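You operate a simulated robot arm through the tools that you are given. There is no shell and no other tool.

You are at the controls of a simulated robot arm. One attempt, no reset.

## Task
Unload the tile box and crank its tile round on the turn plate.
Fine: selector to OFF before the lid goes up; slider to HALF; lid down again; the other tiles and controls stay.

The check looks at the end state, three seconds after you hand in, the way a careful person would. Anything else that was tipped, shoved, dropped, spilled or broken makes it a failure. Lids that push on must go on centred and level and be pressed home; caps that screw on are set level and turned clockwise until they are tight.

## Robot
A 6-joint arm with a two-finger gripper, fixed in place. Base frame: the origin is on the floor under the middle of its stand, x ahead of it, y to its left, z up; the work surface is at about z = 0.8. Units: m, degrees, N and s.
It reaches about 1.206 m from its shoulder. Its first joint turns from -166.0 to 166.0 degrees. Payload 2.45 kg.
The tool frame sits at the grasp point between the pads (the TCP): z along the fingers, y along the line on which they close. The tips reach 0.02 m beyond it. The gripper opens to 0.14 m; its body begins 0.168 m behind the TCP.
Orientation is that of the tool frame in the base frame, as [roll, pitch, yaw] about the fixed x, y, z axes, in that order (R = Rz(yaw) Ry(pitch) Rx(roll)). With the fingers straight down and closing along the base's y, the tool's x points along the base's -x, its y along +y and its z along -z.

## Interface
- The arm moves only by the tool apply_moves. Its argument "targets" is a list of rows, each a list of 6 numbers: the shift along the tool's x, y, z in units of 25 mm (1.0 is 25 mm), then the turn, a rotation vector about the tool's x, y, z in units of 4 degrees (1.0 is 4 degrees). In form: [[tx, ty, tz, wx, wy, wz], ...]. A call has 1 to 20 rows; each row shifts and turns the commanded pose from where the row before left it, along the tool's axes as they then stand. "hand" is the finger opening in m, from 0 to 0.14, set as the call begins (left out, the last holds). A call with a number of a shift or a turn outside -1 to 1 is refused whole. Rows are played at 5 a second. More than 0.05 m and 8.6 degrees between two rows, or a gripper value outside its range, and nothing of the call is played. Where a pose cannot be reached the arm comes as near as it can. A force on the tool above 90 N (or 10 N above the force at the start of the call, whichever is more), or a blocked arm, ends the call early, and 0.2 s more pass. Each finger travels about 0.045 m/s and halts on what it meets, pressing with about 42 N; the grip force reading is that of the motor and also rises with nothing between the fingers. The clock runs only during rows and for 0.2 s after the last one: add rows that do not move to give the fingers time. The reply holds the time, the measured pose of the TCP, the force on the tool along the base axes, the opening and the grip force, in the units named above and with some noise, with the torque about the TCP (base axes, N m) and any sound that the robot's microphone picked up.
- Cameras (640 x 400 px; columns grow to the right, rows downward): "scene" is fixed at [0.2226, 0.4935, 1.1912]; the picture's right is [-0.08, -1.00, 0.00], its down [-0.69, 0.06, -0.72] and it looks along [0.72, -0.06, -0.69] (base axes); focal length 214 px, centre (320, 200). "wrist" rides on the gripper at [0.078, 0.011, -0.209] in the tool frame; the picture's right is [-0.14, 0.99, 0.00], its down [-0.92, -0.13, -0.37] and it looks along [-0.37, -0.05, 0.93] (tool axes); focal length 280 px, centre (320, 200).
- camera(camera): a new picture of that camera. No time passes.
- measure_at(camera, pixels): for up to 12 pixels [column, row] of the newest picture of that camera ("zoom" is the newest enlarged one), the place [x, y, z] in the base frame of the surface seen there, good to about 0.002 m, but the place of the scene camera against the robot may be out by one fixed shift of up to 0.012 m in any direction. No time passes.
- inspect(camera, box): a new picture of the part [left, top, right, bottom] of that camera's present view, enlarged. No time passes.
- job_done(): hands the job in; it is judged then, once.

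Unless the task says otherwise, let go and move clear before handing in.

The tools are called after ">>>" by a JSON object that holds its "name" and its "arguments". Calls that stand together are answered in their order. apply_moves: Moves the arm, as the interface text tells. Its arguments: {"type":"object","properties":{"targets":{"type":"array","items":{"type":"array","items":{"type":"number"}}},"hand":{"type":"number"}},"required":["targets"]} The other tools are called the same way: camera (camera) takes a picture; measure_at (camera, pixels) gives the place of the surface under pixels of a picture; inspect (camera, box) takes an enlarged picture of a part of a camera's view; job_done () hands the job in.

At the start:

```text
time: 0.0
position: [0.6423, 0.295, 1.2819]
tool_rot: [180.0, 0.1, 180.0]
contact_force: [-0.1, -0.3, 0.7]
moment: [-0.02, 0.03, 0.0]
width: 0.1399
gripper_force: 0.0
```

scene: 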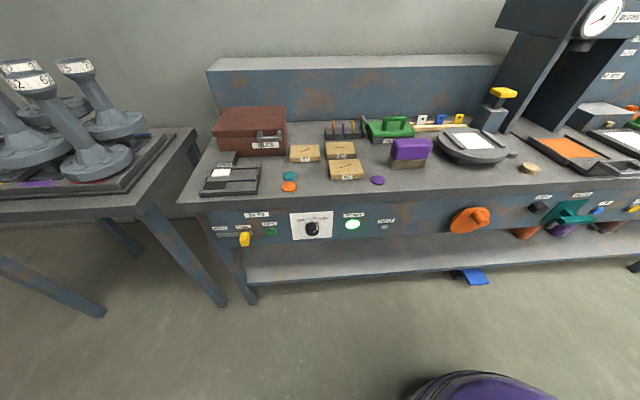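
wrist: 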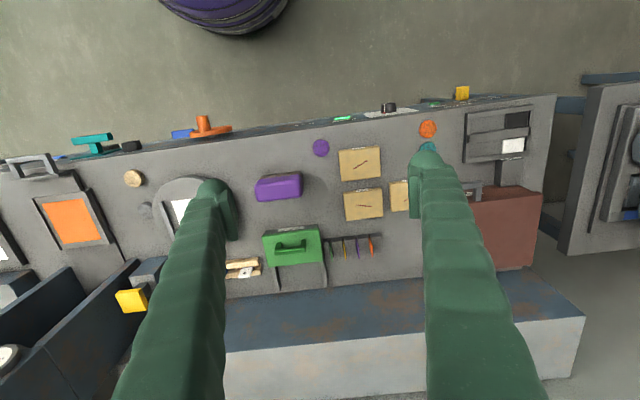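

The scene shows a brown box labelled TILES (about 250,130), loose tiles, a turn plate (470,148), and a panel with selector and sliders. I will take enlarged views to read the labels.

>>> {"name": "inspect", "arguments": {"camera": "scene", "box": [180, 90, 340, 190]}}

>>> {"name": "inspect", "arguments": {"camera": "scene", "box": [200, 190, 420, 260]}}

>>> {"name": "inspect", "arguments": {"camera": "scene", "box": [400, 80, 560, 180]}}

>>> {"name": "inspect", "arguments": {"camera": "scene", "box": [420, 160, 640, 290]}}

```text
4.00 times, centred on (260, 140) of scene
```

zoom: 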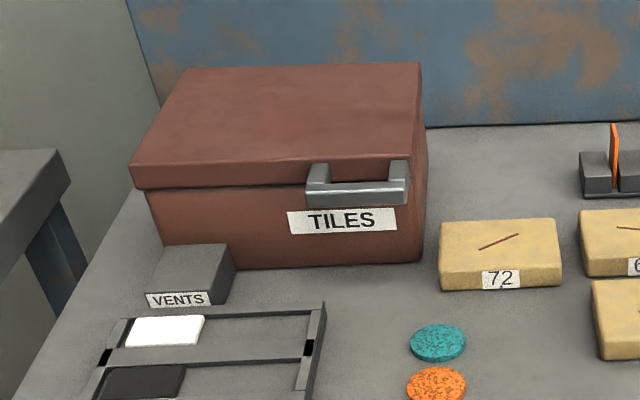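

```text
2.91 times, centred on (310, 225) of scene
```

zoom: 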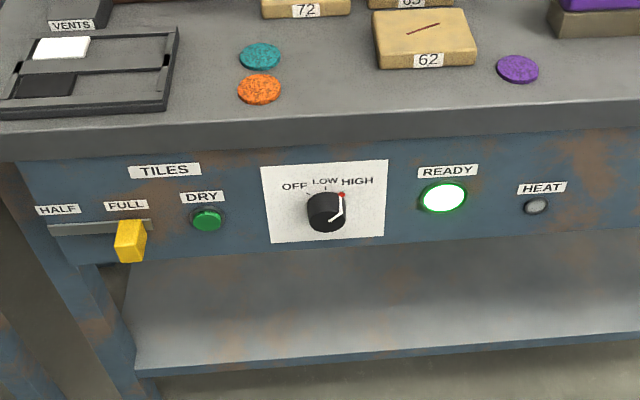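

```text
4.00 times, centred on (480, 130) of scene
```

zoom: 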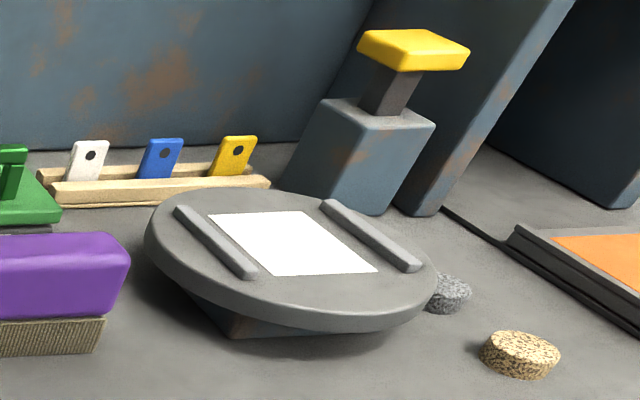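

```text
2.91 times, centred on (530, 225) of scene
```

zoom: 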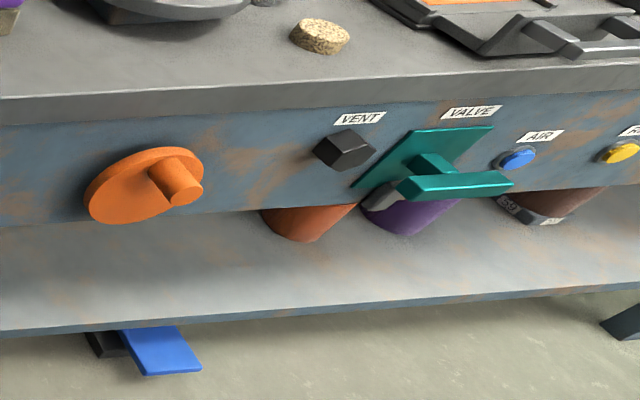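

The orange crank (470,220) sits on the front panel under the turn plate, the selector (312,228) points to HIGH and the yellow slider (245,239) is at FULL. I will measure the key points of these.

>>> {"name": "measure_at", "arguments": {"camera": "scene", "pixels": [[250, 120], [270, 138], [218, 112], [284, 110], [312, 228], [245, 239], [470, 220], [480, 212], [472, 140], [304, 152], [340, 149], [345, 168]]}}

>>> {"name": "inspect", "arguments": {"camera": "scene", "box": [200, 205, 300, 265]}}

>>> {"name": "inspect", "arguments": {"camera": "scene", "box": [280, 200, 360, 250]}}

>>> {"name": "inspect", "arguments": {"camera": "wrist", "box": [400, 80, 600, 280]}}

>>> {"name": "inspect", "arguments": {"camera": "wrist", "box": [80, 80, 280, 300]}}

```text
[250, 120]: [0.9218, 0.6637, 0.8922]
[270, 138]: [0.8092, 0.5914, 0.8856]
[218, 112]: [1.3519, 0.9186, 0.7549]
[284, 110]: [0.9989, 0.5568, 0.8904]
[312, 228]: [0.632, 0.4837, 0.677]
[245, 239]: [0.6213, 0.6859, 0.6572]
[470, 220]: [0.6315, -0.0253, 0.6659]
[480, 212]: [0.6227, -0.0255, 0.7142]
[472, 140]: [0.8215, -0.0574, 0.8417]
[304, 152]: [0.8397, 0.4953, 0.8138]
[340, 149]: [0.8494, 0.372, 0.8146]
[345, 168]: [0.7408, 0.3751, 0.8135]
```

```text
6.40 times, centred on (250, 235) of scene
```

zoom: 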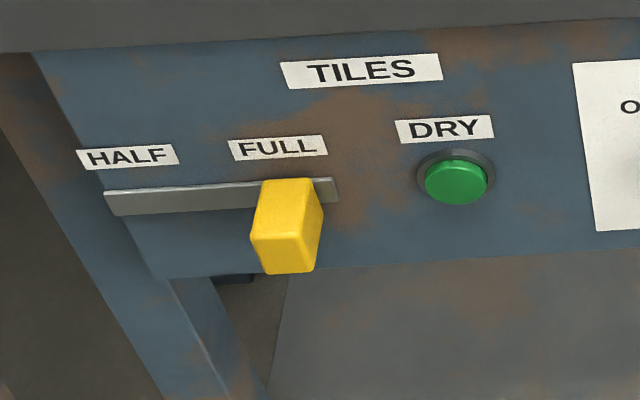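

```text
8.00 times, centred on (320, 225) of scene
```

zoom: 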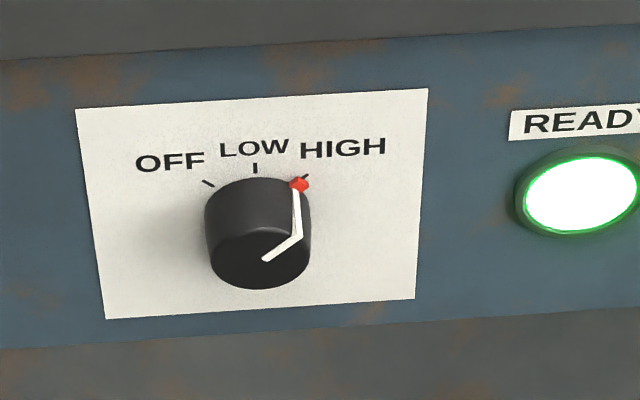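

```text
2.00 times, centred on (500, 180) of wrist
```

zoom: 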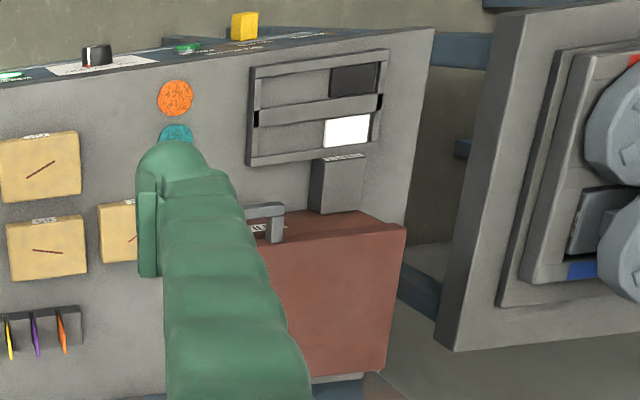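

```text
1.82 times, centred on (180, 190) of wrist
```

zoom: 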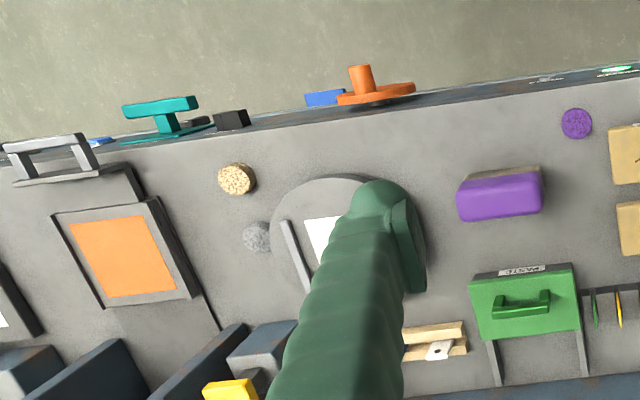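

The selector, slider and crank face the robot on a panel at about x = 0.65. I will check the purple round thing at (490,390) and measure details of the panel, box and plate.

>>> {"name": "measure_at", "arguments": {"camera": "scene", "pixels": [[490, 390], [440, 385], [520, 378], [560, 398], [420, 398], [480, 376], [300, 300], [250, 215], [350, 215], [384, 228], [268, 231], [520, 195]]}}

>>> {"name": "measure_at", "arguments": {"camera": "wrist", "pixels": [[225, 5], [170, 5], [270, 20], [490, 190], [530, 200], [525, 260], [480, 260], [505, 120], [515, 145], [270, 187], [205, 125], [390, 107]]}}

>>> {"name": "inspect", "arguments": {"camera": "scene", "box": [400, 340, 560, 400]}}

>>> {"name": "inspect", "arguments": {"camera": "scene", "box": [430, 190, 510, 250]}}

>>> {"name": "inspect", "arguments": {"camera": "scene", "box": [280, 130, 400, 200]}}

```text
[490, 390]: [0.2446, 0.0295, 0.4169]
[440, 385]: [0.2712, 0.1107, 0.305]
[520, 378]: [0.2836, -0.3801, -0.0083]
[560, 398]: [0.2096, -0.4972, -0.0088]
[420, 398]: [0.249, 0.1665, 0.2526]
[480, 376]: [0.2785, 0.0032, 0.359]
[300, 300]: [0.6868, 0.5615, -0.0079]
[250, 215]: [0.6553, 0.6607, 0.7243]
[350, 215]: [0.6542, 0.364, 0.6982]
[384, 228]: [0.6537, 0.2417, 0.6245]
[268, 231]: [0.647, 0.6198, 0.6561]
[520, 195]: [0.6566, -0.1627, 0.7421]
```

```text
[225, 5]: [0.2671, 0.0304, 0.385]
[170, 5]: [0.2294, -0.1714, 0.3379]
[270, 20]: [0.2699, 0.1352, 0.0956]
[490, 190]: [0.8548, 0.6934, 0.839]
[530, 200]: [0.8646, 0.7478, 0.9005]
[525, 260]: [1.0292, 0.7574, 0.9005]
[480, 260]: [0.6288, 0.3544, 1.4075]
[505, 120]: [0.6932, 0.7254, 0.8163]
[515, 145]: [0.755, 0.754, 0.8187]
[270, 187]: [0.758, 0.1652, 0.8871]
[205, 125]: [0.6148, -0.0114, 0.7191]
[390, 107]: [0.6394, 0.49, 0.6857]
```

```text
4.00 times, centred on (480, 370) of scene
```

zoom: 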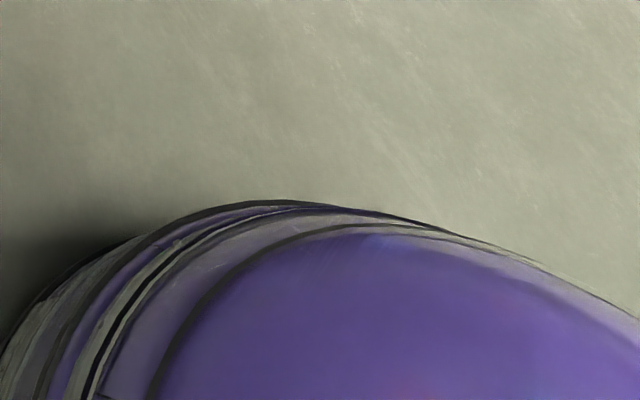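

```text
6.67 times, centred on (470, 220) of scene
```

zoom: 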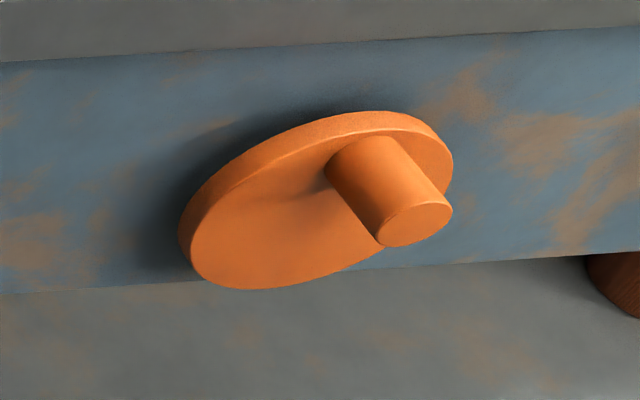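

```text
5.33 times, centred on (340, 165) of scene
```

zoom: 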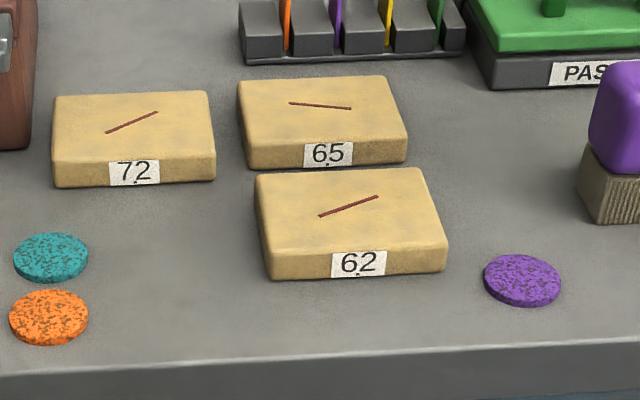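

The measurements put the panel face at x≈0.65, with the purple object being the robot's own stand. I will swing the wrist camera over the turn plate to see its markings and mechanism better before touching anything.

>>> {"name": "apply_moves", "arguments": {"targets": [[0, -1, 0, 0, 0, 0], [0, -1, 0, 0, 0, 0], [0, -1, 0, 0, 0, 0], [0, -1, 0, 0, 0, 0], [0, -1, 0, 0, 0, 0], [0, -1, 0, 0, 0, 0], [0, -1, 0, 0, 0, 0], [0, -1, 0, 0, 0, 0], [0, -1, 0, 0, 0, 0], [0, -1, 0, 0, 0, 0], [0, -1, 0, 0, 0, 0], [0, -1, 0, 0, 0, 0], [0, -1, 0, 0, 0, 0], [0, 0, 1, 0, 0, 0], [0, 0, 1, 0, 0, 0], [0, 0, 1, 0, 0, 0]], "hand": 0.14}}

>>> {"name": "camera", "arguments": {"camera": "wrist"}}

>>> {"name": "camera", "arguments": {"camera": "scene"}}

```text
time: 3.4
position: [0.6428, -0.0317, 1.2066]
tool_rot: [179.9, 0.1, 180.0]
contact_force: [-0.5, -0.3, 0.1]
moment: [-0.03, 0.05, -0.05]
width: 0.14
gripper_force: 0.0
```

```text
taken
```

wrist: 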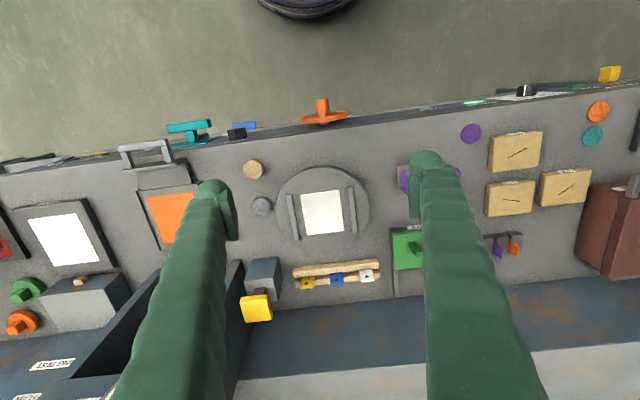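

```text
taken
```

scene: 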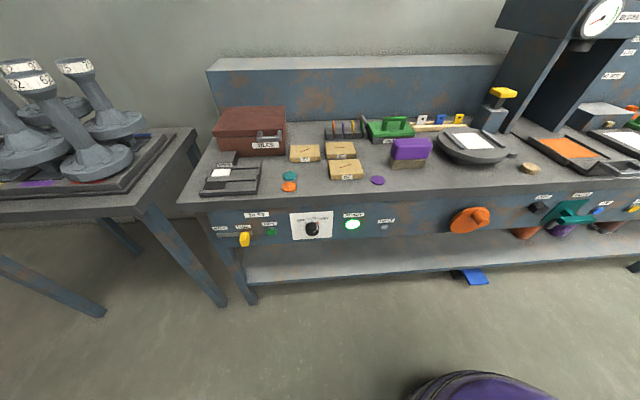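

The turn plate is seen clear at (322,205) with rails either side of a white square, and the crank stands at (323,113). I will enlarge and measure it.

>>> {"name": "inspect", "arguments": {"camera": "wrist", "box": [230, 80, 430, 290]}}

>>> {"name": "measure_at", "arguments": {"camera": "wrist", "pixels": [[322, 212], [303, 195], [340, 192], [306, 234], [345, 230], [277, 208], [369, 205], [322, 168], [323, 243], [322, 102], [346, 116], [302, 120]]}}

>>> {"name": "measure_at", "arguments": {"camera": "wrist", "pixels": [[290, 215], [353, 210], [255, 170], [262, 207], [430, 245], [335, 282], [256, 305], [420, 175]]}}

```text
1.90 times, centred on (330, 185) of wrist
```

zoom: 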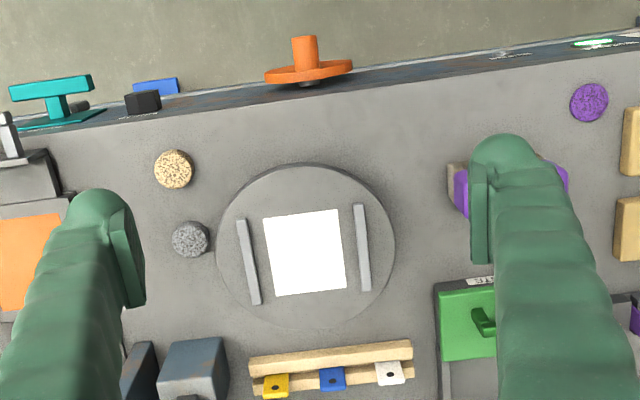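

```text
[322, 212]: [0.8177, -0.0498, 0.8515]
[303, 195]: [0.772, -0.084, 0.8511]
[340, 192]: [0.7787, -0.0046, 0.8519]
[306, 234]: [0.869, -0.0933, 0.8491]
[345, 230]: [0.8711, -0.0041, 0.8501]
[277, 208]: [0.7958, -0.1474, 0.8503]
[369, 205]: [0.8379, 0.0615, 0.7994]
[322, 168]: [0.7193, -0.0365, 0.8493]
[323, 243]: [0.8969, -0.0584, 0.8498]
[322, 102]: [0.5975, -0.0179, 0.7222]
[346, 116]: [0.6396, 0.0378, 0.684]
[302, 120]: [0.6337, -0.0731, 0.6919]
```

```text
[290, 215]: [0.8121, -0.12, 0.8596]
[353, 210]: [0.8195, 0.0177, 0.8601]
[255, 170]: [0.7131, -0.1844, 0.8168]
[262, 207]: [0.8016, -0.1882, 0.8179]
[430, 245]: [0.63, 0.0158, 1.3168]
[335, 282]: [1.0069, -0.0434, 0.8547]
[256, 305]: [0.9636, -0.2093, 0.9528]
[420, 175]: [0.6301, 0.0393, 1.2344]
```

The plate centre is near (0.818,-0.05) with top z≈0.851 and rails at y≈-0.12 and +0.018. I will measure the loose tiles to learn the tile size, then go look at the box.

>>> {"name": "measure_at", "arguments": {"camera": "wrist", "pixels": [[491, 137], [540, 134], [543, 165], [494, 171], [516, 150], [515, 175], [490, 190], [533, 182], [560, 178], [586, 172], [545, 205], [588, 200]]}}

>>> {"name": "apply_moves", "arguments": {"targets": [[0, 1, 0, 0, 0, 0], [0, 1, 0, 0, 0, 0], [0, 1, 0, 0, 0, 0], [0, 1, 0, 0, 0, 0], [0, 1, 0, 0, 0, 0], [0, 1, 0, 0, 0, 0], [0, 1, 0, 0, 0, 0], [0, 1, 0, 0, 0, 0], [0, 1, 0, 0, 0, 0], [0, 1, 0, 0, 0, 0], [0, 1, 0, 0, 0, 0], [0, 1, 0, 0, 0, 0], [0, 1, 0, 0, 0, 0], [0, 1, 0, 0, 0, 0], [0, 1, 0, 0, 0, 0], [0, 1, 0, 0, 0, 0], [0, 1, 0, 0, 0, 0], [0, 1, 0, 0, 0, 0], [0, 1, 0, 0, 0, 0], [0, 1, 0, 0, 0, 0]]}}

>>> {"name": "apply_moves", "arguments": {"targets": [[0, 1, 0, 0, 0, 0], [0, 1, 0, 0, 0, 0], [0, 1, 0, 0, 0, 0], [0, 1, 0, 0, 0, 0], [0, 1, 0, 0, 0, 0], [0, 0, 0, 0, 0, 0]]}}

>>> {"name": "camera", "arguments": {"camera": "wrist"}}

```text
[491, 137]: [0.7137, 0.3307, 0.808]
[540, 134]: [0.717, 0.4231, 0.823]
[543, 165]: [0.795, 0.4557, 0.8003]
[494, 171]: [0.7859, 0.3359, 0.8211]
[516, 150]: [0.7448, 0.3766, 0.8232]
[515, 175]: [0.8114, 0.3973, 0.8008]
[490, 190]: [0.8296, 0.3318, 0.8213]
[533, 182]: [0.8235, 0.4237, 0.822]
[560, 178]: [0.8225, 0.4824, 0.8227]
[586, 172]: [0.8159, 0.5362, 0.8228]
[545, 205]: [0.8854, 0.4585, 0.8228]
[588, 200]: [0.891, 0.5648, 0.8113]
```

```text
time: 7.6
position: [0.6398, 0.4699, 1.2061]
tool_rot: [179.9, 0.2, -180.0]
contact_force: [-0.2, -0.4, -0.2]
moment: [0.06, -0.02, -0.02]
width: 0.1401
gripper_force: 0.0
```

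```text
time: 9.0
position: [0.6451, 0.5931, 1.2069]
tool_rot: [-180.0, 0.1, -180.0]
contact_force: [0.9, -0.8, 0.4]
moment: [0.0, -0.03, 0.01]
width: 0.14
gripper_force: 0.0
```

```text
taken
```

wrist: 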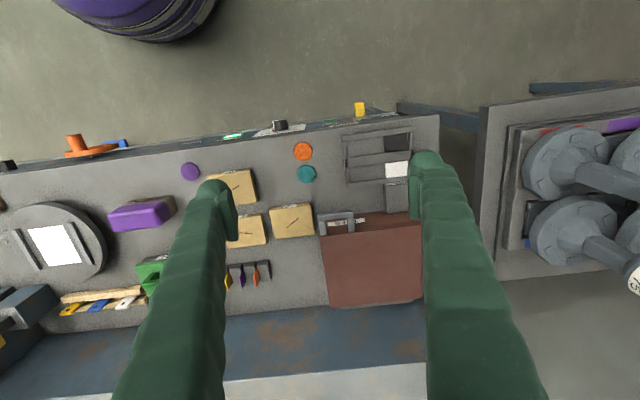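

The box (372,258) with its handle at (337,221) lies between the fingers. I will enlarge it and measure it.

>>> {"name": "inspect", "arguments": {"camera": "wrist", "box": [300, 110, 450, 320]}}

>>> {"name": "measure_at", "arguments": {"camera": "wrist", "pixels": [[322, 215], [352, 213], [322, 230], [353, 222], [330, 240], [410, 225], [420, 297], [332, 304], [375, 260], [395, 195], [375, 217], [345, 227]]}}

>>> {"name": "measure_at", "arguments": {"camera": "wrist", "pixels": [[359, 106], [362, 115], [281, 121], [279, 128], [290, 126], [330, 132], [410, 125], [240, 137], [376, 300], [400, 140]]}}

>>> {"name": "inspect", "arguments": {"camera": "wrist", "box": [220, 90, 380, 160]}}

```text
1.90 times, centred on (375, 215) of wrist
```

zoom: 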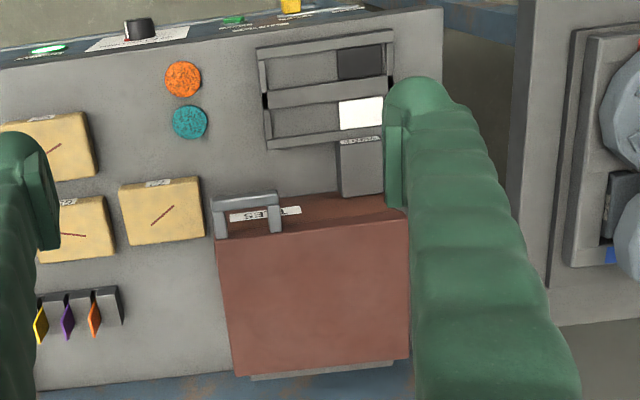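

```text
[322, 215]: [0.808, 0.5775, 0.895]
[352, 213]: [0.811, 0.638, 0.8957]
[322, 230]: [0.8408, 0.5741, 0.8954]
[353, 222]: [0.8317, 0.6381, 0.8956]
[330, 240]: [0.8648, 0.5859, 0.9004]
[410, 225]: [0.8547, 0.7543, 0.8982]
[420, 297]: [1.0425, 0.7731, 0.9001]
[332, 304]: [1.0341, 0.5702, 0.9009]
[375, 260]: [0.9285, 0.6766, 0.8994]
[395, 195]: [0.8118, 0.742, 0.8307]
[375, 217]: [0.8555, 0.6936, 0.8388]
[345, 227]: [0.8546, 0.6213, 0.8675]
```

```text
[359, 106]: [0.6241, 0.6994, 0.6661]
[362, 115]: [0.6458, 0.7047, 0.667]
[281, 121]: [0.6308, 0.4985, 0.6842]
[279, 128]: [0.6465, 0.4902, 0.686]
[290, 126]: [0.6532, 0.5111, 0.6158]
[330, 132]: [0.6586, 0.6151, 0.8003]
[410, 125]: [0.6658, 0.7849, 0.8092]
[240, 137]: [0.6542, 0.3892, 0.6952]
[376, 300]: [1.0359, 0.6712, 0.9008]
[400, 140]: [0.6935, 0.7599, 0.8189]
```

```text
4.00 times, centred on (300, 125) of wrist
```

zoom: 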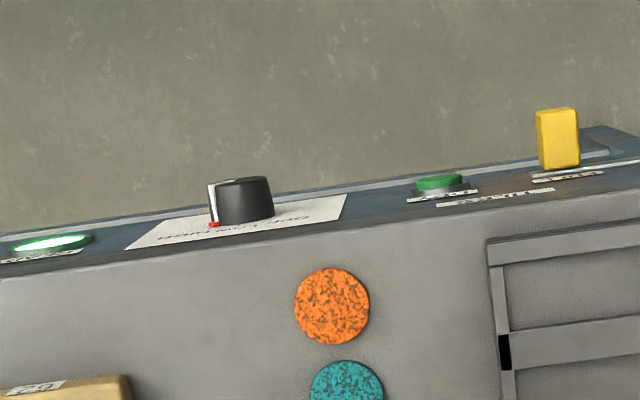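

From the wrist view the slider handle is at about (0.624,0.70,0.666) and the selector at (0.63,0.495,0.68); the scene camera reads about 0.008 lower in z. I will pull back to x≈0.44 in front of the selector and start tilting the tool to point ahead.

>>> {"name": "apply_moves", "arguments": {"targets": [[1, 0, 0, 0, 0, 0], [1, 0, 0, 0, 0, 0], [1, 0, 0, 0, 0, 0], [1, 0, 0, 0, 0, 0], [1, -1, 0, 0, 0, 0], [1, -1, 0, 0, 0, 0], [1, -1, 0, 0, 0, 0], [1, -1, 0, 0, 0, 0], [0, 0, 0, 0, 0, 0]]}}

>>> {"name": "apply_moves", "arguments": {"targets": [[0, 0, 0, 0, -1, 0], [0, 0, 0, 0, -1, 0], [0, 0, 0, 0, -1, 0], [0, 0, 0, 0, -1, 0], [0, 0, 0, 0, -1, 0], [0, 0, 0, 0, -1, 0], [0, 0, 0, 0, -1, 0], [0, 0, 0, 0, -1, 0], [0, 0, 0, 0, -1, 0], [0, 0, 0, 0, -1, 0], [0, 0, 0, 0, 0, 0]]}}

>>> {"name": "camera", "arguments": {"camera": "wrist"}}

>>> {"name": "camera", "arguments": {"camera": "scene"}}

```text
time: 11.0
position: [0.4422, 0.4957, 1.2069]
tool_rot: [180.0, 0.2, -180.0]
contact_force: [-0.6, 0.4, 0.6]
moment: [0.02, 0.01, 0.0]
width: 0.1401
gripper_force: 0.0
```

```text
time: 13.4
position: [0.4422, 0.4945, 1.208]
tool_rot: [179.8, 40.2, 179.9]
contact_force: [0.3, 0.1, 1.1]
moment: [-0.02, 0.0, -0.05]
width: 0.1401
gripper_force: 0.0
```

```text
taken
```

wrist: 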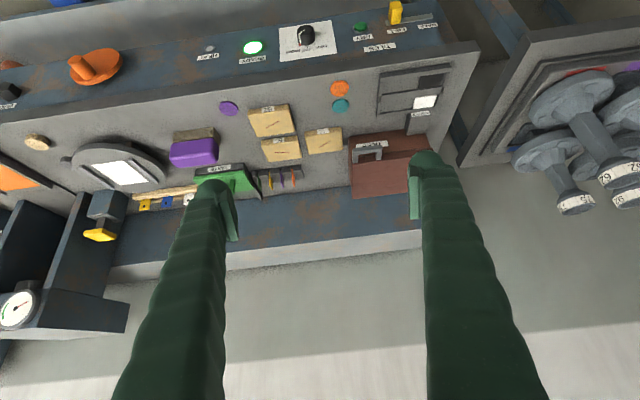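

```text
taken
```

scene: 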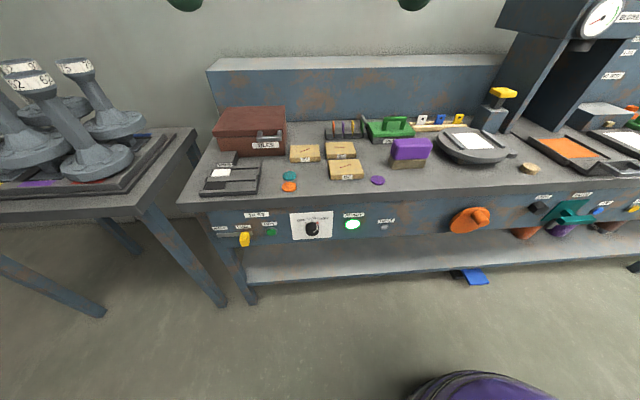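

The wrist view now shows the panel: selector (306,36), slider (396,13), crank (97,66). I will enlarge and measure these with the robot-accurate camera.

>>> {"name": "inspect", "arguments": {"camera": "wrist", "box": [180, 0, 440, 80]}}

>>> {"name": "measure_at", "arguments": {"camera": "wrist", "pixels": [[299, 27], [314, 27], [306, 27], [306, 40], [391, 5], [400, 5], [396, 12], [396, 20], [425, 17], [435, 22], [410, 16], [400, 30]]}}

>>> {"name": "inspect", "arguments": {"camera": "wrist", "box": [40, 30, 160, 110]}}

>>> {"name": "measure_at", "arguments": {"camera": "wrist", "pixels": [[76, 58], [85, 68], [95, 72], [100, 60], [122, 60], [70, 72], [98, 82], [110, 50], [65, 85], [130, 50]]}}

```text
2.46 times, centred on (310, 40) of wrist
```

zoom: 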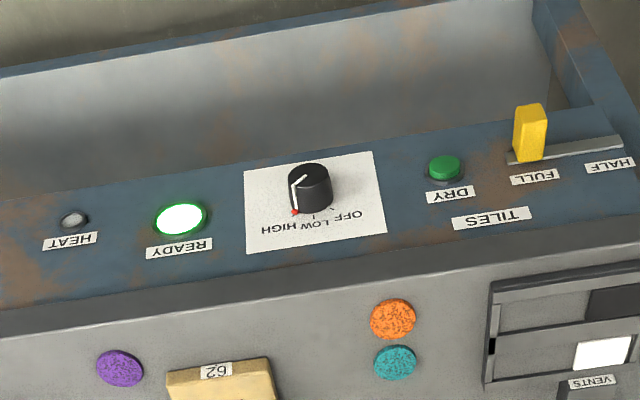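

```text
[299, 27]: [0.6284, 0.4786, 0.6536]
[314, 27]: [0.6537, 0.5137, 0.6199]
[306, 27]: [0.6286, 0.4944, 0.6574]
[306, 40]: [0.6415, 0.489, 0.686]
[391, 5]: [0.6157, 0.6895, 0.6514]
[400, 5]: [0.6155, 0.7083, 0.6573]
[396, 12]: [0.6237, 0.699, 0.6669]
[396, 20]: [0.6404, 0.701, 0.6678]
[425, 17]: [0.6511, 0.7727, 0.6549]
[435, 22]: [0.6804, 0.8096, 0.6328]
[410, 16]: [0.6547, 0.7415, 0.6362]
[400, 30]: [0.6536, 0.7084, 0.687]
```

```text
5.00 times, centred on (100, 70) of wrist
```

zoom: 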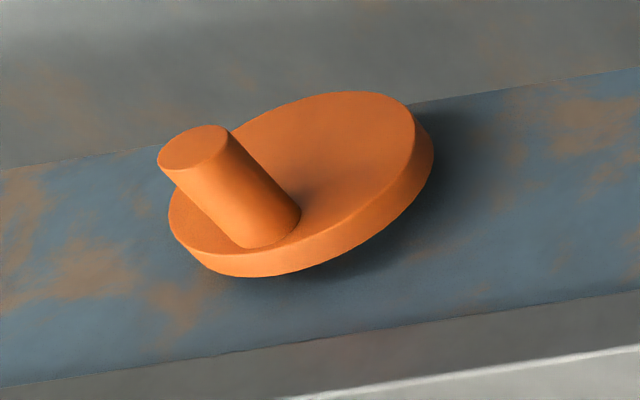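

```text
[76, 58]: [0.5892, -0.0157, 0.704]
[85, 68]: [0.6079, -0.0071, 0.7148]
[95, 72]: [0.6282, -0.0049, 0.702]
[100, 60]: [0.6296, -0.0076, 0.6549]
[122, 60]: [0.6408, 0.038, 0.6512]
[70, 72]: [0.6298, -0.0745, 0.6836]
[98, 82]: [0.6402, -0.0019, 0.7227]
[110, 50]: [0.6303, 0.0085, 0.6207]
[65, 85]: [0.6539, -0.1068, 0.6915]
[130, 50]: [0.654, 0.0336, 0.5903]
```

The panel geometry is now clear: slider block at y≈0.699, knob centre near (y 0.495, z 0.666), peg of the crank at 12 o'clock. I will refine the knob and slider-label positions, then finish tilting the tool to horizontal.

>>> {"name": "measure_at", "arguments": {"camera": "wrist", "pixels": [[427.5, 25.8], [398.6, 30.2], [303, 33], [309, 33], [313, 33], [298, 33], [305, 44], [380, 47], [360, 27], [383, 22], [418, 18], [430, 14]]}}

>>> {"name": "inspect", "arguments": {"camera": "wrist", "box": [270, 10, 350, 60]}}

>>> {"name": "apply_moves", "arguments": {"targets": [[0, 0, 0, 0, -1, 0], [0, 0, 0, 0, -1, 0], [0, 0, 0, 0, -1, 0], [0, 0, 0, 0, -1, 0], [0, 0, 0, 0, -1, 0], [0, 0, 0, 0, -1, 0], [0, 0, 0, 0, -1, 0], [0, 0, 0, 0, -1, 0], [0, 0, 0, 0, -1, 0], [0, 0, 0, 0, -1, 0], [0, 0, 0, 0, -1, 0], [0, 0, 0, 0, -1, 0], [0, 0, 0, 0, -0.5, 0], [0, 0, 0, 0, 0, 0]]}}

>>> {"name": "camera", "arguments": {"camera": "scene"}}

```text
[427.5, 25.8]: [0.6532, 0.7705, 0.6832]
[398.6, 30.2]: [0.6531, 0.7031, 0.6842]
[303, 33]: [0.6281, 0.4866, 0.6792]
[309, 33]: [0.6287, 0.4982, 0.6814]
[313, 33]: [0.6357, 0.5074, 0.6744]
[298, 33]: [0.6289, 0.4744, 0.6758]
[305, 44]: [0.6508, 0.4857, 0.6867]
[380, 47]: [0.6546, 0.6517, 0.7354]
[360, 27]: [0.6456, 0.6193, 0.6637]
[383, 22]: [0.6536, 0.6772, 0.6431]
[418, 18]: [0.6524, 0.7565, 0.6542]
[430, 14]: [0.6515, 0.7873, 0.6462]
```

```text
8.00 times, centred on (310, 35) of wrist
```

zoom: 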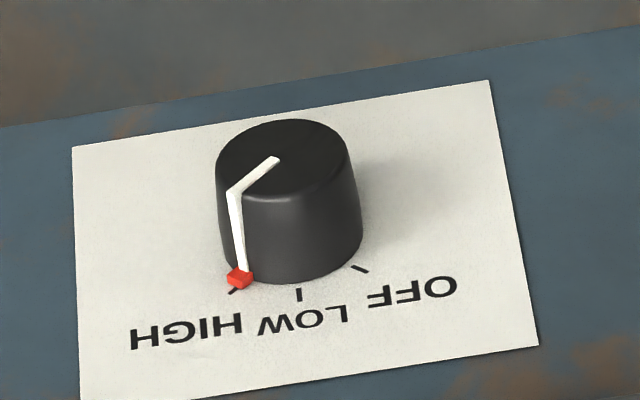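

```text
time: 16.4
position: [0.4396, 0.4945, 1.2072]
tool_rot: [27.4, 89.8, 27.3]
contact_force: [-0.1, -0.6, 0.9]
moment: [0.0, -0.01, -0.01]
width: 0.14
gripper_force: 0.0
```

```text
taken
```

scene: 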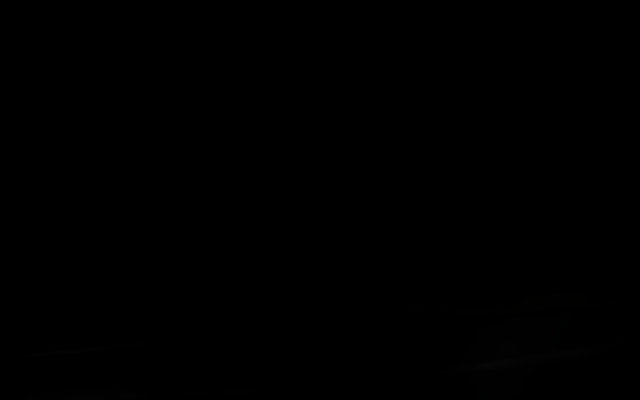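

The scene camera is blocked by the gripper at this height (black image), and the wrist data give the knob centre at about (0.6285, 0.492, 0.668). I will lower the horizontal tool toward knob height at x≈0.44.

>>> {"name": "apply_moves", "arguments": {"targets": [[1, 0, 0, 0, 0, 0], [1, 0, 0, 0, 0, 0], [1, 0, 0, 0, 0, 0], [1, 0, 0, 0, 0, 0], [1, 0, 0, 0, 0, 0], [1, 0, 0, 0, 0, 0], [1, 0, 0, 0, 0, 0], [1, 0, 0, 0, 0, 0], [1, 0, 0, 0, 0, 0], [1, 0, 0, 0, 0, 0], [1, 0, 0, 0, 0, 0], [1, 0, 0, 0, 0, 0], [0, 0, 0, 0, 0, 0]]}}

>>> {"name": "camera", "arguments": {"camera": "scene"}}

>>> {"name": "camera", "arguments": {"camera": "wrist"}}

```text
time: 19.2
position: [0.443, 0.4955, 0.9058]
tool_rot: [30.8, 89.9, 30.8]
contact_force: [-0.2, -0.3, -0.5]
moment: [0.01, -0.01, -0.03]
width: 0.1399
gripper_force: 0.2
```

```text
taken
```

scene: 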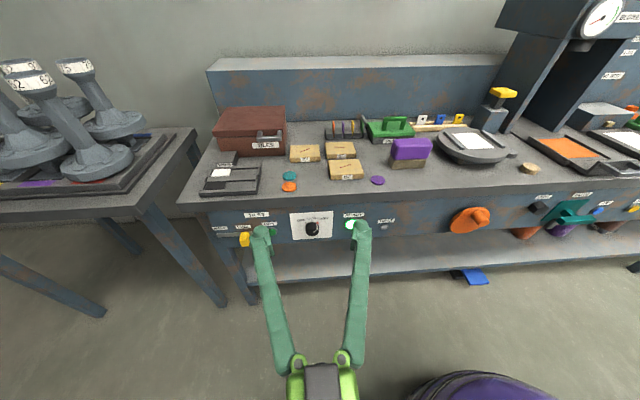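

```text
taken
```

wrist: 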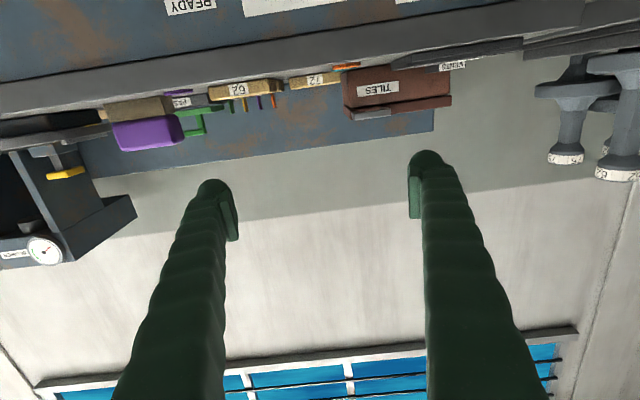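

The arm is in front of the panel with the fingers astride the knob column, as the scene shows. I will narrow the fingers, drop to knob height and roll the tool +45° before closing in.

>>> {"name": "apply_moves", "arguments": {"targets": [[1, 0, 0, 0, 0, 0], [1, 0, 0, 0, 0, 0], [1, 0, 0, 0, 0, 0], [1, 0, 0, 0, 0, 0], [1, 0, 0, 0, 0, 0], [1, 0, 0, 0, 0, 0], [1, 0, 0, 0, 0, 0], [1, 0, 0, 0, 0, 0], [1, 0, 0, 0, 0, 0], [0.556, -0.12, 0, 0, 0, 0], [0, 0, 0, 0, 0, 0]], "hand": 0.07}}

>>> {"name": "apply_moves", "arguments": {"targets": [[0, 0, 0, 0, 0, 1], [0, 0, 0, 0, 0, 1], [0, 0, 0, 0, 0, 1], [0, 0, 0, 0, 0, 1], [0, 0, 0, 0, 0, 1], [0, 0, 0, 0, 0, 1], [0, 0, 0, 0, 0, 1], [0, 0, 0, 0, 0, 1], [0, 0, 0, 0, 0, 1], [0, 0, 0, 0, 0, 1], [0, 0, 0, 0, 0, 1], [0, 0, 0, 0, 0, 0.25], [0, 0, 0, 0, 0, 0]]}}

>>> {"name": "camera", "arguments": {"camera": "scene"}}

>>> {"name": "camera", "arguments": {"camera": "wrist"}}

```text
time: 21.6
position: [0.4477, 0.5169, 0.7141]
tool_rot: [132.6, 89.9, 132.6]
contact_force: [0.3, -1.3, 0.3]
moment: [0.0, 0.01, 0.03]
width: 0.0701
gripper_force: 0.1
out of reach, approached as far as the arm can: row 8, 9, 10
```

```text
time: 24.4
position: [0.4476, 0.5186, 0.7138]
tool_rot: [90.0, 44.9, 89.9]
contact_force: [-0.8, -0.2, -0.3]
moment: [0.03, 0.02, 0.0]
width: 0.0702
gripper_force: 0.0
```

```text
taken
```

scene: 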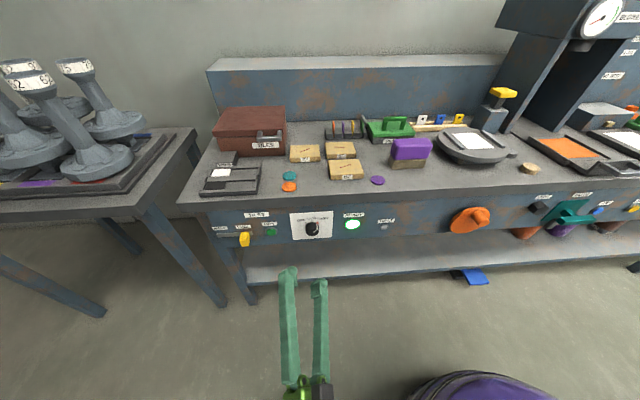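

```text
taken
```

wrist: 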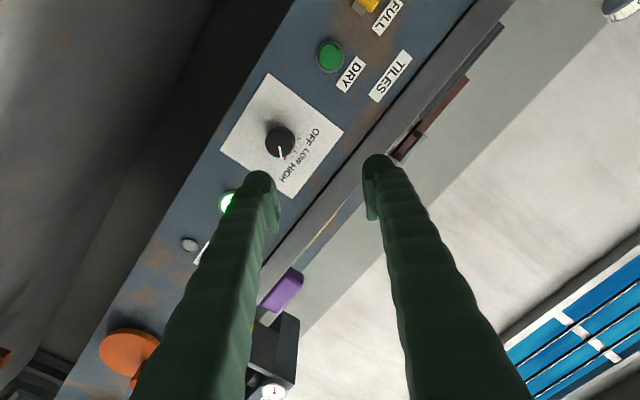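

Rows 8–10 were out of reach that close to the base (stopped at z≈0.714), so I will advance toward the panel, where the pose should be reachable, and see where the command lands.

>>> {"name": "apply_moves", "arguments": {"targets": [[0, 0, 1, 0, 0, 0], [0, 0, 1, 0, 0, 0], [0, 0, 1, 0, 0, 0], [0, 0, 0, 0, 0, 0]]}}

```text
time: 25.4
position: [0.5238, 0.5193, 0.7174]
tool_rot: [89.8, 44.9, 89.9]
contact_force: [-0.6, 0.8, -1.3]
moment: [0.01, -0.01, 0.01]
width: 0.0701
gripper_force: 0.0
```

The command now tracks the reached pose (0.523, 0.519, 0.716). I will shift to the knob's axis (y 0.492, z 0.668) here and check that it is reachable.

>>> {"name": "apply_moves", "arguments": {"targets": [[0.19, -0.7, 0, 0, 0, 0], [0.19, -0.7, 0, 0, 0, 0], [0.19, -0.7, 0, 0, 0, 0], [0, 0, 0, 0, 0, 0]]}}

>>> {"name": "apply_moves", "arguments": {"targets": [[0, 0, 0, 0, 0, 0]]}}

>>> {"name": "apply_moves", "arguments": {"targets": [[0, 0, 0, 0, 0, 0]]}}

>>> {"name": "camera", "arguments": {"camera": "wrist"}}

```text
time: 26.4
position: [0.5244, 0.512, 0.7058]
tool_rot: [90.1, 44.9, 89.9]
contact_force: [-0.1, 1.4, 0.1]
moment: [-0.01, 0.0, 0.04]
width: 0.0701
gripper_force: 0.1
out of reach, approached as far as the arm can: row 1, 2, 3
```

```text
time: 26.8
position: [0.5249, 0.5128, 0.7057]
tool_rot: [90.1, 44.9, 89.8]
contact_force: [-1.0, -0.4, 0.9]
moment: [-0.03, -0.01, -0.01]
width: 0.0701
gripper_force: 0.1
```

```text
time: 27.2
position: [0.5243, 0.5119, 0.7044]
tool_rot: [90.0, 44.9, 89.9]
contact_force: [0.5, 1.1, 0.4]
moment: [-0.02, -0.02, -0.01]
width: 0.0699
gripper_force: 0.1
```

```text
taken
```

wrist: 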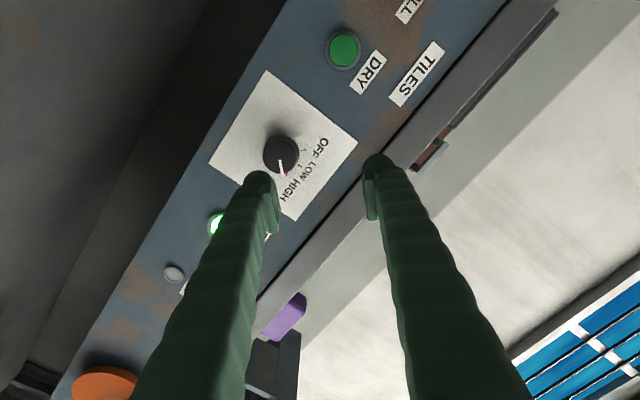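

Straight-ahead is out of reach this low (stuck at z≈0.705), so I will use a 45° downward tilt instead: roll back and pitch the tool, then approach the knob from above-front.

>>> {"name": "apply_moves", "arguments": {"targets": [[0, 0, 0, 0, 0, -1], [0, 0, 0, 0, 0, -1], [0, 0, 0, 0, 0, -1], [0, 0, 0, 0, 0, -1], [0, 0, 0, 0, 0, -1], [0, 0, 0, 0, 0, -1], [0, 0, 0, 0, 0, -1], [0, 0, 0, 0, 0, -1], [0, 0, 0, 0, 0, -1], [0, 0, 0, 0, 0, -1], [0, 0, 0, 0, 0, -1], [0, 0, 0, 0, 0, -0.25], [0, 0, 0, 0, 0, 0]]}}

>>> {"name": "apply_moves", "arguments": {"targets": [[0, 0, 0, 0, 1, 0], [0, 0, 0, 0, 1, 0], [0, 0, 0, 0, 1, 0], [0, 0, 0, 0, 1, 0], [0, 0, 0, 0, 1, 0], [0, 0, 0, 0, 1, 0], [0, 0, 0, 0, 1, 0], [0, 0, 0, 0, 1, 0], [0, 0, 0, 0, 1, 0], [0, 0, 0, 0, 1, 0], [0, 0, 0, 0, 1, 0], [0, 0, 0, 0, 0.25, 0], [0, 0, 0, 0, 0, 0]]}}

>>> {"name": "camera", "arguments": {"camera": "wrist"}}

>>> {"name": "camera", "arguments": {"camera": "scene"}}

```text
time: 30.0
position: [0.5262, 0.511, 0.7059]
tool_rot: [124.5, 89.9, 124.3]
contact_force: [0.5, 0.3, 0.5]
moment: [0.01, 0.02, 0.03]
width: 0.0699
gripper_force: 0.1
```

```text
time: 32.8
position: [0.5255, 0.5107, 0.7047]
tool_rot: [179.9, 45.1, -180.0]
contact_force: [0.3, 0.1, -1.2]
moment: [0.0, -0.01, 0.01]
width: 0.07
gripper_force: 0.1
```

```text
taken
```

wrist: 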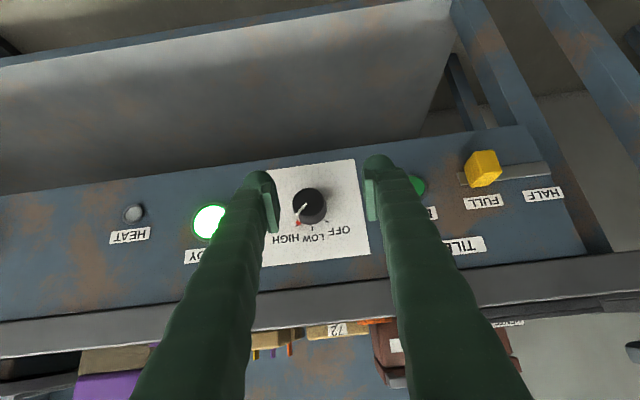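

```text
taken
```

scene: 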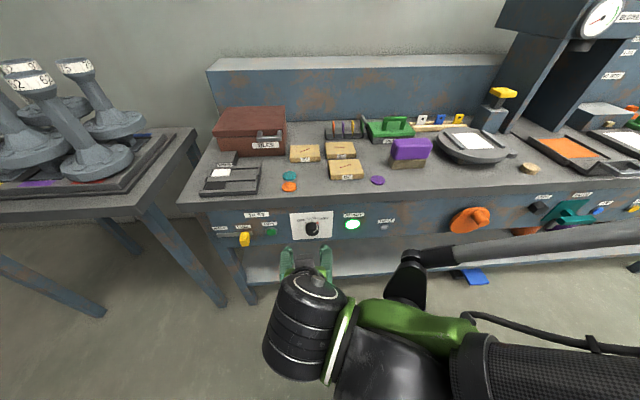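

The knob is framed between the fingers in the wrist view, but the scene shows an arm link stretching right across (430–640, 240–260). I will measure how close that link is to the bench.

>>> {"name": "measure_at", "arguments": {"camera": "scene", "pixels": [[415, 262], [405, 290], [450, 255], [500, 248], [560, 242], [620, 236], [420, 320], [560, 350], [320, 290], [380, 380], [320, 330], [600, 350]]}}

>>> {"name": "inspect", "arguments": {"camera": "scene", "box": [380, 200, 640, 400]}}

>>> {"name": "inspect", "arguments": {"camera": "wrist", "box": [250, 140, 570, 260]}}

>>> {"name": "measure_at", "arguments": {"camera": "wrist", "pixels": [[310, 205], [295, 205], [326, 205], [310, 190], [310, 222], [300, 225], [316, 195], [303, 210], [482, 165], [468, 175], [495, 175], [484, 185]]}}

```text
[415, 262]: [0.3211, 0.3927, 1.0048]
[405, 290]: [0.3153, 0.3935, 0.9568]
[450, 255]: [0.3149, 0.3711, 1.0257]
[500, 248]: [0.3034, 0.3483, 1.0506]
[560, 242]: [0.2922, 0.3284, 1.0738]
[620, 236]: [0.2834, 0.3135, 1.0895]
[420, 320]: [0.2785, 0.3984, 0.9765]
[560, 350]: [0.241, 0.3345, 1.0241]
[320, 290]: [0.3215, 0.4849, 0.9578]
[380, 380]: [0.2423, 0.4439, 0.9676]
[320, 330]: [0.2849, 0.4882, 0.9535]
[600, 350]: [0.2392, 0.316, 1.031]
```

```text
2.00 times, centred on (510, 300) of scene
```

zoom: 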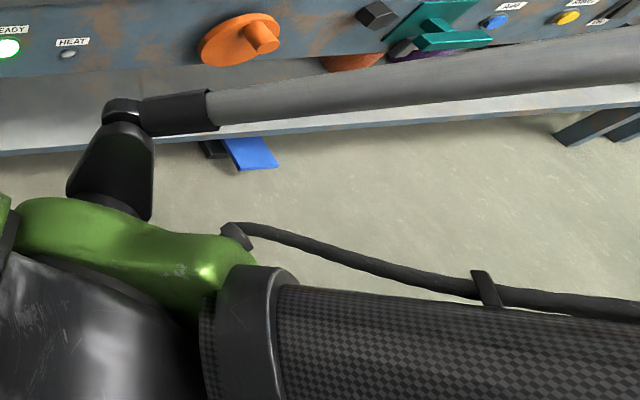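

```text
2.00 times, centred on (410, 200) of wrist
```

zoom: 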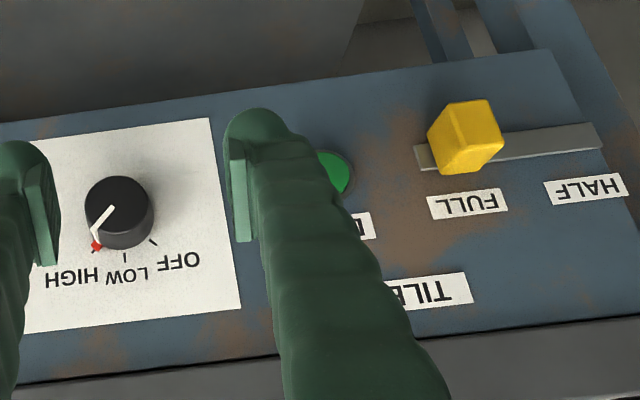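

```text
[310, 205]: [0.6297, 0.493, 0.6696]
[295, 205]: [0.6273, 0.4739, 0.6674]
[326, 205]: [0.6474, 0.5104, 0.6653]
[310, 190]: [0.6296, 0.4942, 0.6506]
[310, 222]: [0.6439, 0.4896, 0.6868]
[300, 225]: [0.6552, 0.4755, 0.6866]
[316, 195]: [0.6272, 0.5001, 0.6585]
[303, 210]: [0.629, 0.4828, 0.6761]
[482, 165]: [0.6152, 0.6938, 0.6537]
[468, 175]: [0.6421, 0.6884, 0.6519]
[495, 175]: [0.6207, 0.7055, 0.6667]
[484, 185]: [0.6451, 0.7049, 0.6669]
```

The link is near the camera, well clear of the bench, and the knob's axis is at y≈0.492, z≈0.667 with its face at x≈0.629. I will move to 6 cm in front of it and roll +45° about the knob's axis.

>>> {"name": "apply_moves", "arguments": {"targets": [[-0.063, -0.263, 0.785, 0, 0, 0], [-0.063, -0.263, 0.785, 0, 0, 0], [-0.063, -0.263, 0.785, 0, 0, 0], [0, 0, 0, 0, 0, 0]]}}

>>> {"name": "apply_moves", "arguments": {"targets": [[0, 0, 0, -0.707, 0, 0.707], [0, 0, 0, -0.707, 0, 0.707], [0, 0, 0, -0.707, 0, 0.707], [0, 0, 0, -0.707, 0, 0.707], [0, 0, 0, -0.707, 0, 0.707], [0, 0, 0, -0.707, 0, 0.707], [0, 0, 0, -0.707, 0, 0.707], [0, 0, 0, -0.707, 0, 0.707], [0, 0, 0, -0.707, 0, 0.707], [0, 0, 0, -0.707, 0, 0.707], [0, 0, 0, -0.707, 0, 0.707], [0, 0, 0, -0.177, 0, 0.177], [0, 0, 0, 0, 0, 0]]}}

>>> {"name": "camera", "arguments": {"camera": "wrist"}}

```text
time: 33.8
position: [0.5693, 0.49, 0.6692]
tool_rot: [180.0, 45.1, 180.0]
contact_force: [0.1, -0.1, 0.3]
moment: [-0.01, 0.0, 0.01]
width: 0.0701
gripper_force: 0.0
```

```text
time: 36.6
position: [0.5698, 0.492, 0.6669]
tool_rot: [125.1, 30.0, 144.6]
contact_force: [-1.6, 0.1, -0.2]
moment: [0.0, 0.03, -0.02]
width: 0.07
gripper_force: 0.1
```

```text
taken
```

wrist: 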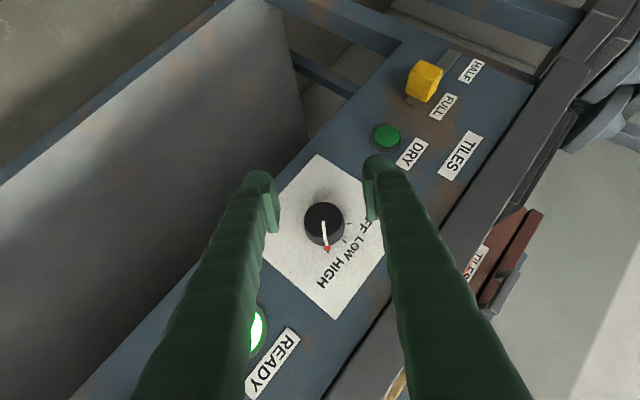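

The pose is reached and the knob (323,222) sits between the fingers. I will re-measure it from here before closing in.

>>> {"name": "measure_at", "arguments": {"camera": "wrist", "pixels": [[323, 220], [306, 220], [340, 220], [323, 204], [323, 240], [312, 210], [335, 210], [312, 232], [335, 234], [300, 190], [345, 260]]}}

>>> {"name": "inspect", "arguments": {"camera": "wrist", "box": [260, 180, 390, 270]}}

```text
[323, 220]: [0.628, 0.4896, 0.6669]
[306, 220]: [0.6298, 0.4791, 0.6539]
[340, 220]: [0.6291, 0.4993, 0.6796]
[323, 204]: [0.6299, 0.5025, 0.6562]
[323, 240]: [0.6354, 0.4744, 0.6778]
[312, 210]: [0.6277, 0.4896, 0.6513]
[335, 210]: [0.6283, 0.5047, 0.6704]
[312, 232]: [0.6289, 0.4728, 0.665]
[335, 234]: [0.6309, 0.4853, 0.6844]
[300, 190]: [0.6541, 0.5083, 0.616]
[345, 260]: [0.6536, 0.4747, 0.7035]
```

```text
4.44 times, centred on (325, 225) of wrist
```

zoom: 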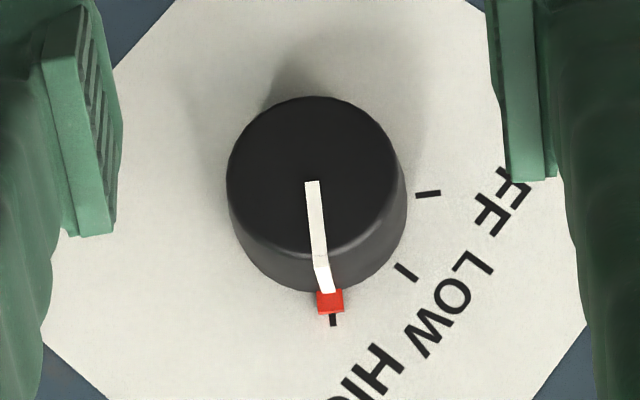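

Knob face centre measures (0.628, 0.490, 0.667), in line with the tool, and the OFF tick is 90° round from HIGH. I will advance 6 cm along x and close on the knob.

>>> {"name": "apply_moves", "arguments": {"targets": [[-0.566, 0, 0.566, 0, 0, 0], [-0.566, 0, 0.566, 0, 0, 0], [-0.566, 0, 0.566, 0, 0, 0], [0, 0, 0, 0, 0, 0]]}}

>>> {"name": "apply_moves", "arguments": {"targets": [[0, 0, 0, 0, 0, 0], [0, 0, 0, 0, 0, 0], [0, 0, 0, 0, 0, 0], [0, 0, 0, 0, 0, 0], [0, 0, 0, 0, 0, 0]], "hand": 0.0}}

>>> {"name": "camera", "arguments": {"camera": "wrist"}}

```text
time: 37.6
position: [0.629, 0.4909, 0.6657]
tool_rot: [125.1, 30.0, 144.7]
contact_force: [1.6, -0.6, 0.6]
moment: [-0.03, 0.01, 0.01]
width: 0.0701
gripper_force: 0.1
```

```text
time: 38.8
position: [0.6295, 0.4899, 0.6655]
tool_rot: [125.2, 30.1, 144.6]
contact_force: [-7.8, -25.0, -27.6]
moment: [0.0, 0.43, -0.43]
width: 0.0399
gripper_force: 44.4
```

```text
taken
```

wrist: 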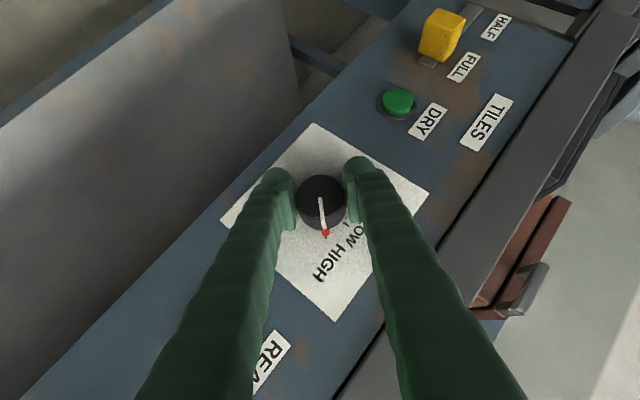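

The fingers closed at 0.040 with about 37 N sideways along −tool y, so the knob is slightly off-centre. I will shift the tool 1.5 mm along −y to balance the grip.

>>> {"name": "apply_moves", "arguments": {"targets": [[0, -0.06, 0, 0, 0, 0], [0, 0, 0, 0, 0, 0], [0, 0, 0, 0, 0, 0]]}}

```text
time: 39.6
position: [0.6288, 0.4904, 0.6644]
tool_rot: [125.2, 29.9, 144.7]
contact_force: [-8.5, -22.0, -23.1]
moment: [0.04, 0.35, -0.36]
width: 0.0396
gripper_force: 44.4
```

The sideways force fell only from 37 to 32 N, so more centring is needed. I will shift another 3 mm in the same direction.

>>> {"name": "apply_moves", "arguments": {"targets": [[0, -0.06, 0, 0, 0, 0], [0, -0.06, 0, 0, 0, 0], [0, 0, 0, 0, 0, 0], [0, 0, 0, 0, 0, 0]]}}

>>> {"name": "inspect", "arguments": {"camera": "wrist", "box": [250, 140, 390, 260]}}

```text
time: 40.6
position: [0.6297, 0.4896, 0.664]
tool_rot: [124.9, 30.2, 144.7]
contact_force: [-19.4, 24.9, 9.3]
moment: [0.01, 0.02, 0.66]
width: 0.0394
gripper_force: 45.0
```

```text
3.33 times, centred on (320, 200) of wrist
```

zoom: 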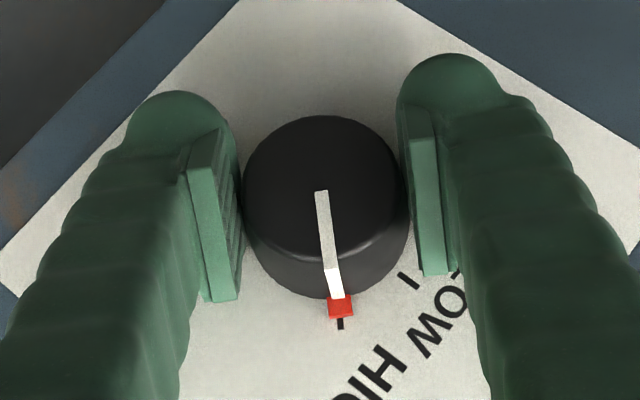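

The sideways force flipped sign, so I overshot slightly, with some push against x. I will come back 1 mm in y and 1 mm off the panel.

>>> {"name": "apply_moves", "arguments": {"targets": [[0.028, 0.045, -0.028, 0, 0, 0], [0, 0, 0, 0, 0, 0], [0, 0, 0, 0, 0, 0]]}}

```text
time: 41.4
position: [0.629, 0.4882, 0.6652]
tool_rot: [125.0, 30.0, 144.7]
contact_force: [-10.3, 37.5, 11.9]
moment: [0.07, -0.12, 0.31]
width: 0.0395
gripper_force: 45.2
```

The readings look like stick-slip of the pads rather than plain offset. I will wait a few rows to see if the force settles.

>>> {"name": "apply_moves", "arguments": {"targets": [[0, 0, 0, 0, 0, 0], [0, 0, 0, 0, 0, 0], [0, 0, 0, 0, 0, 0], [0, 0, 0, 0, 0, 0]]}}

>>> {"name": "apply_moves", "arguments": {"targets": [[0, 0, 0, 0, 0, 0], [0, 0, 0, 0, 0, 0]]}}

```text
time: 42.4
position: [0.6282, 0.4896, 0.6657]
tool_rot: [125.0, 30.2, 144.8]
contact_force: [0.9, 41.0, 24.3]
moment: [0.06, -0.24, 0.49]
width: 0.0394
gripper_force: 44.4
```

```text
time: 43.0
position: [0.63, 0.4894, 0.6661]
tool_rot: [125.1, 30.1, 144.7]
contact_force: [5.2, 41.8, 26.9]
moment: [0.07, -0.21, 0.49]
width: 0.0393
gripper_force: 45.4
```

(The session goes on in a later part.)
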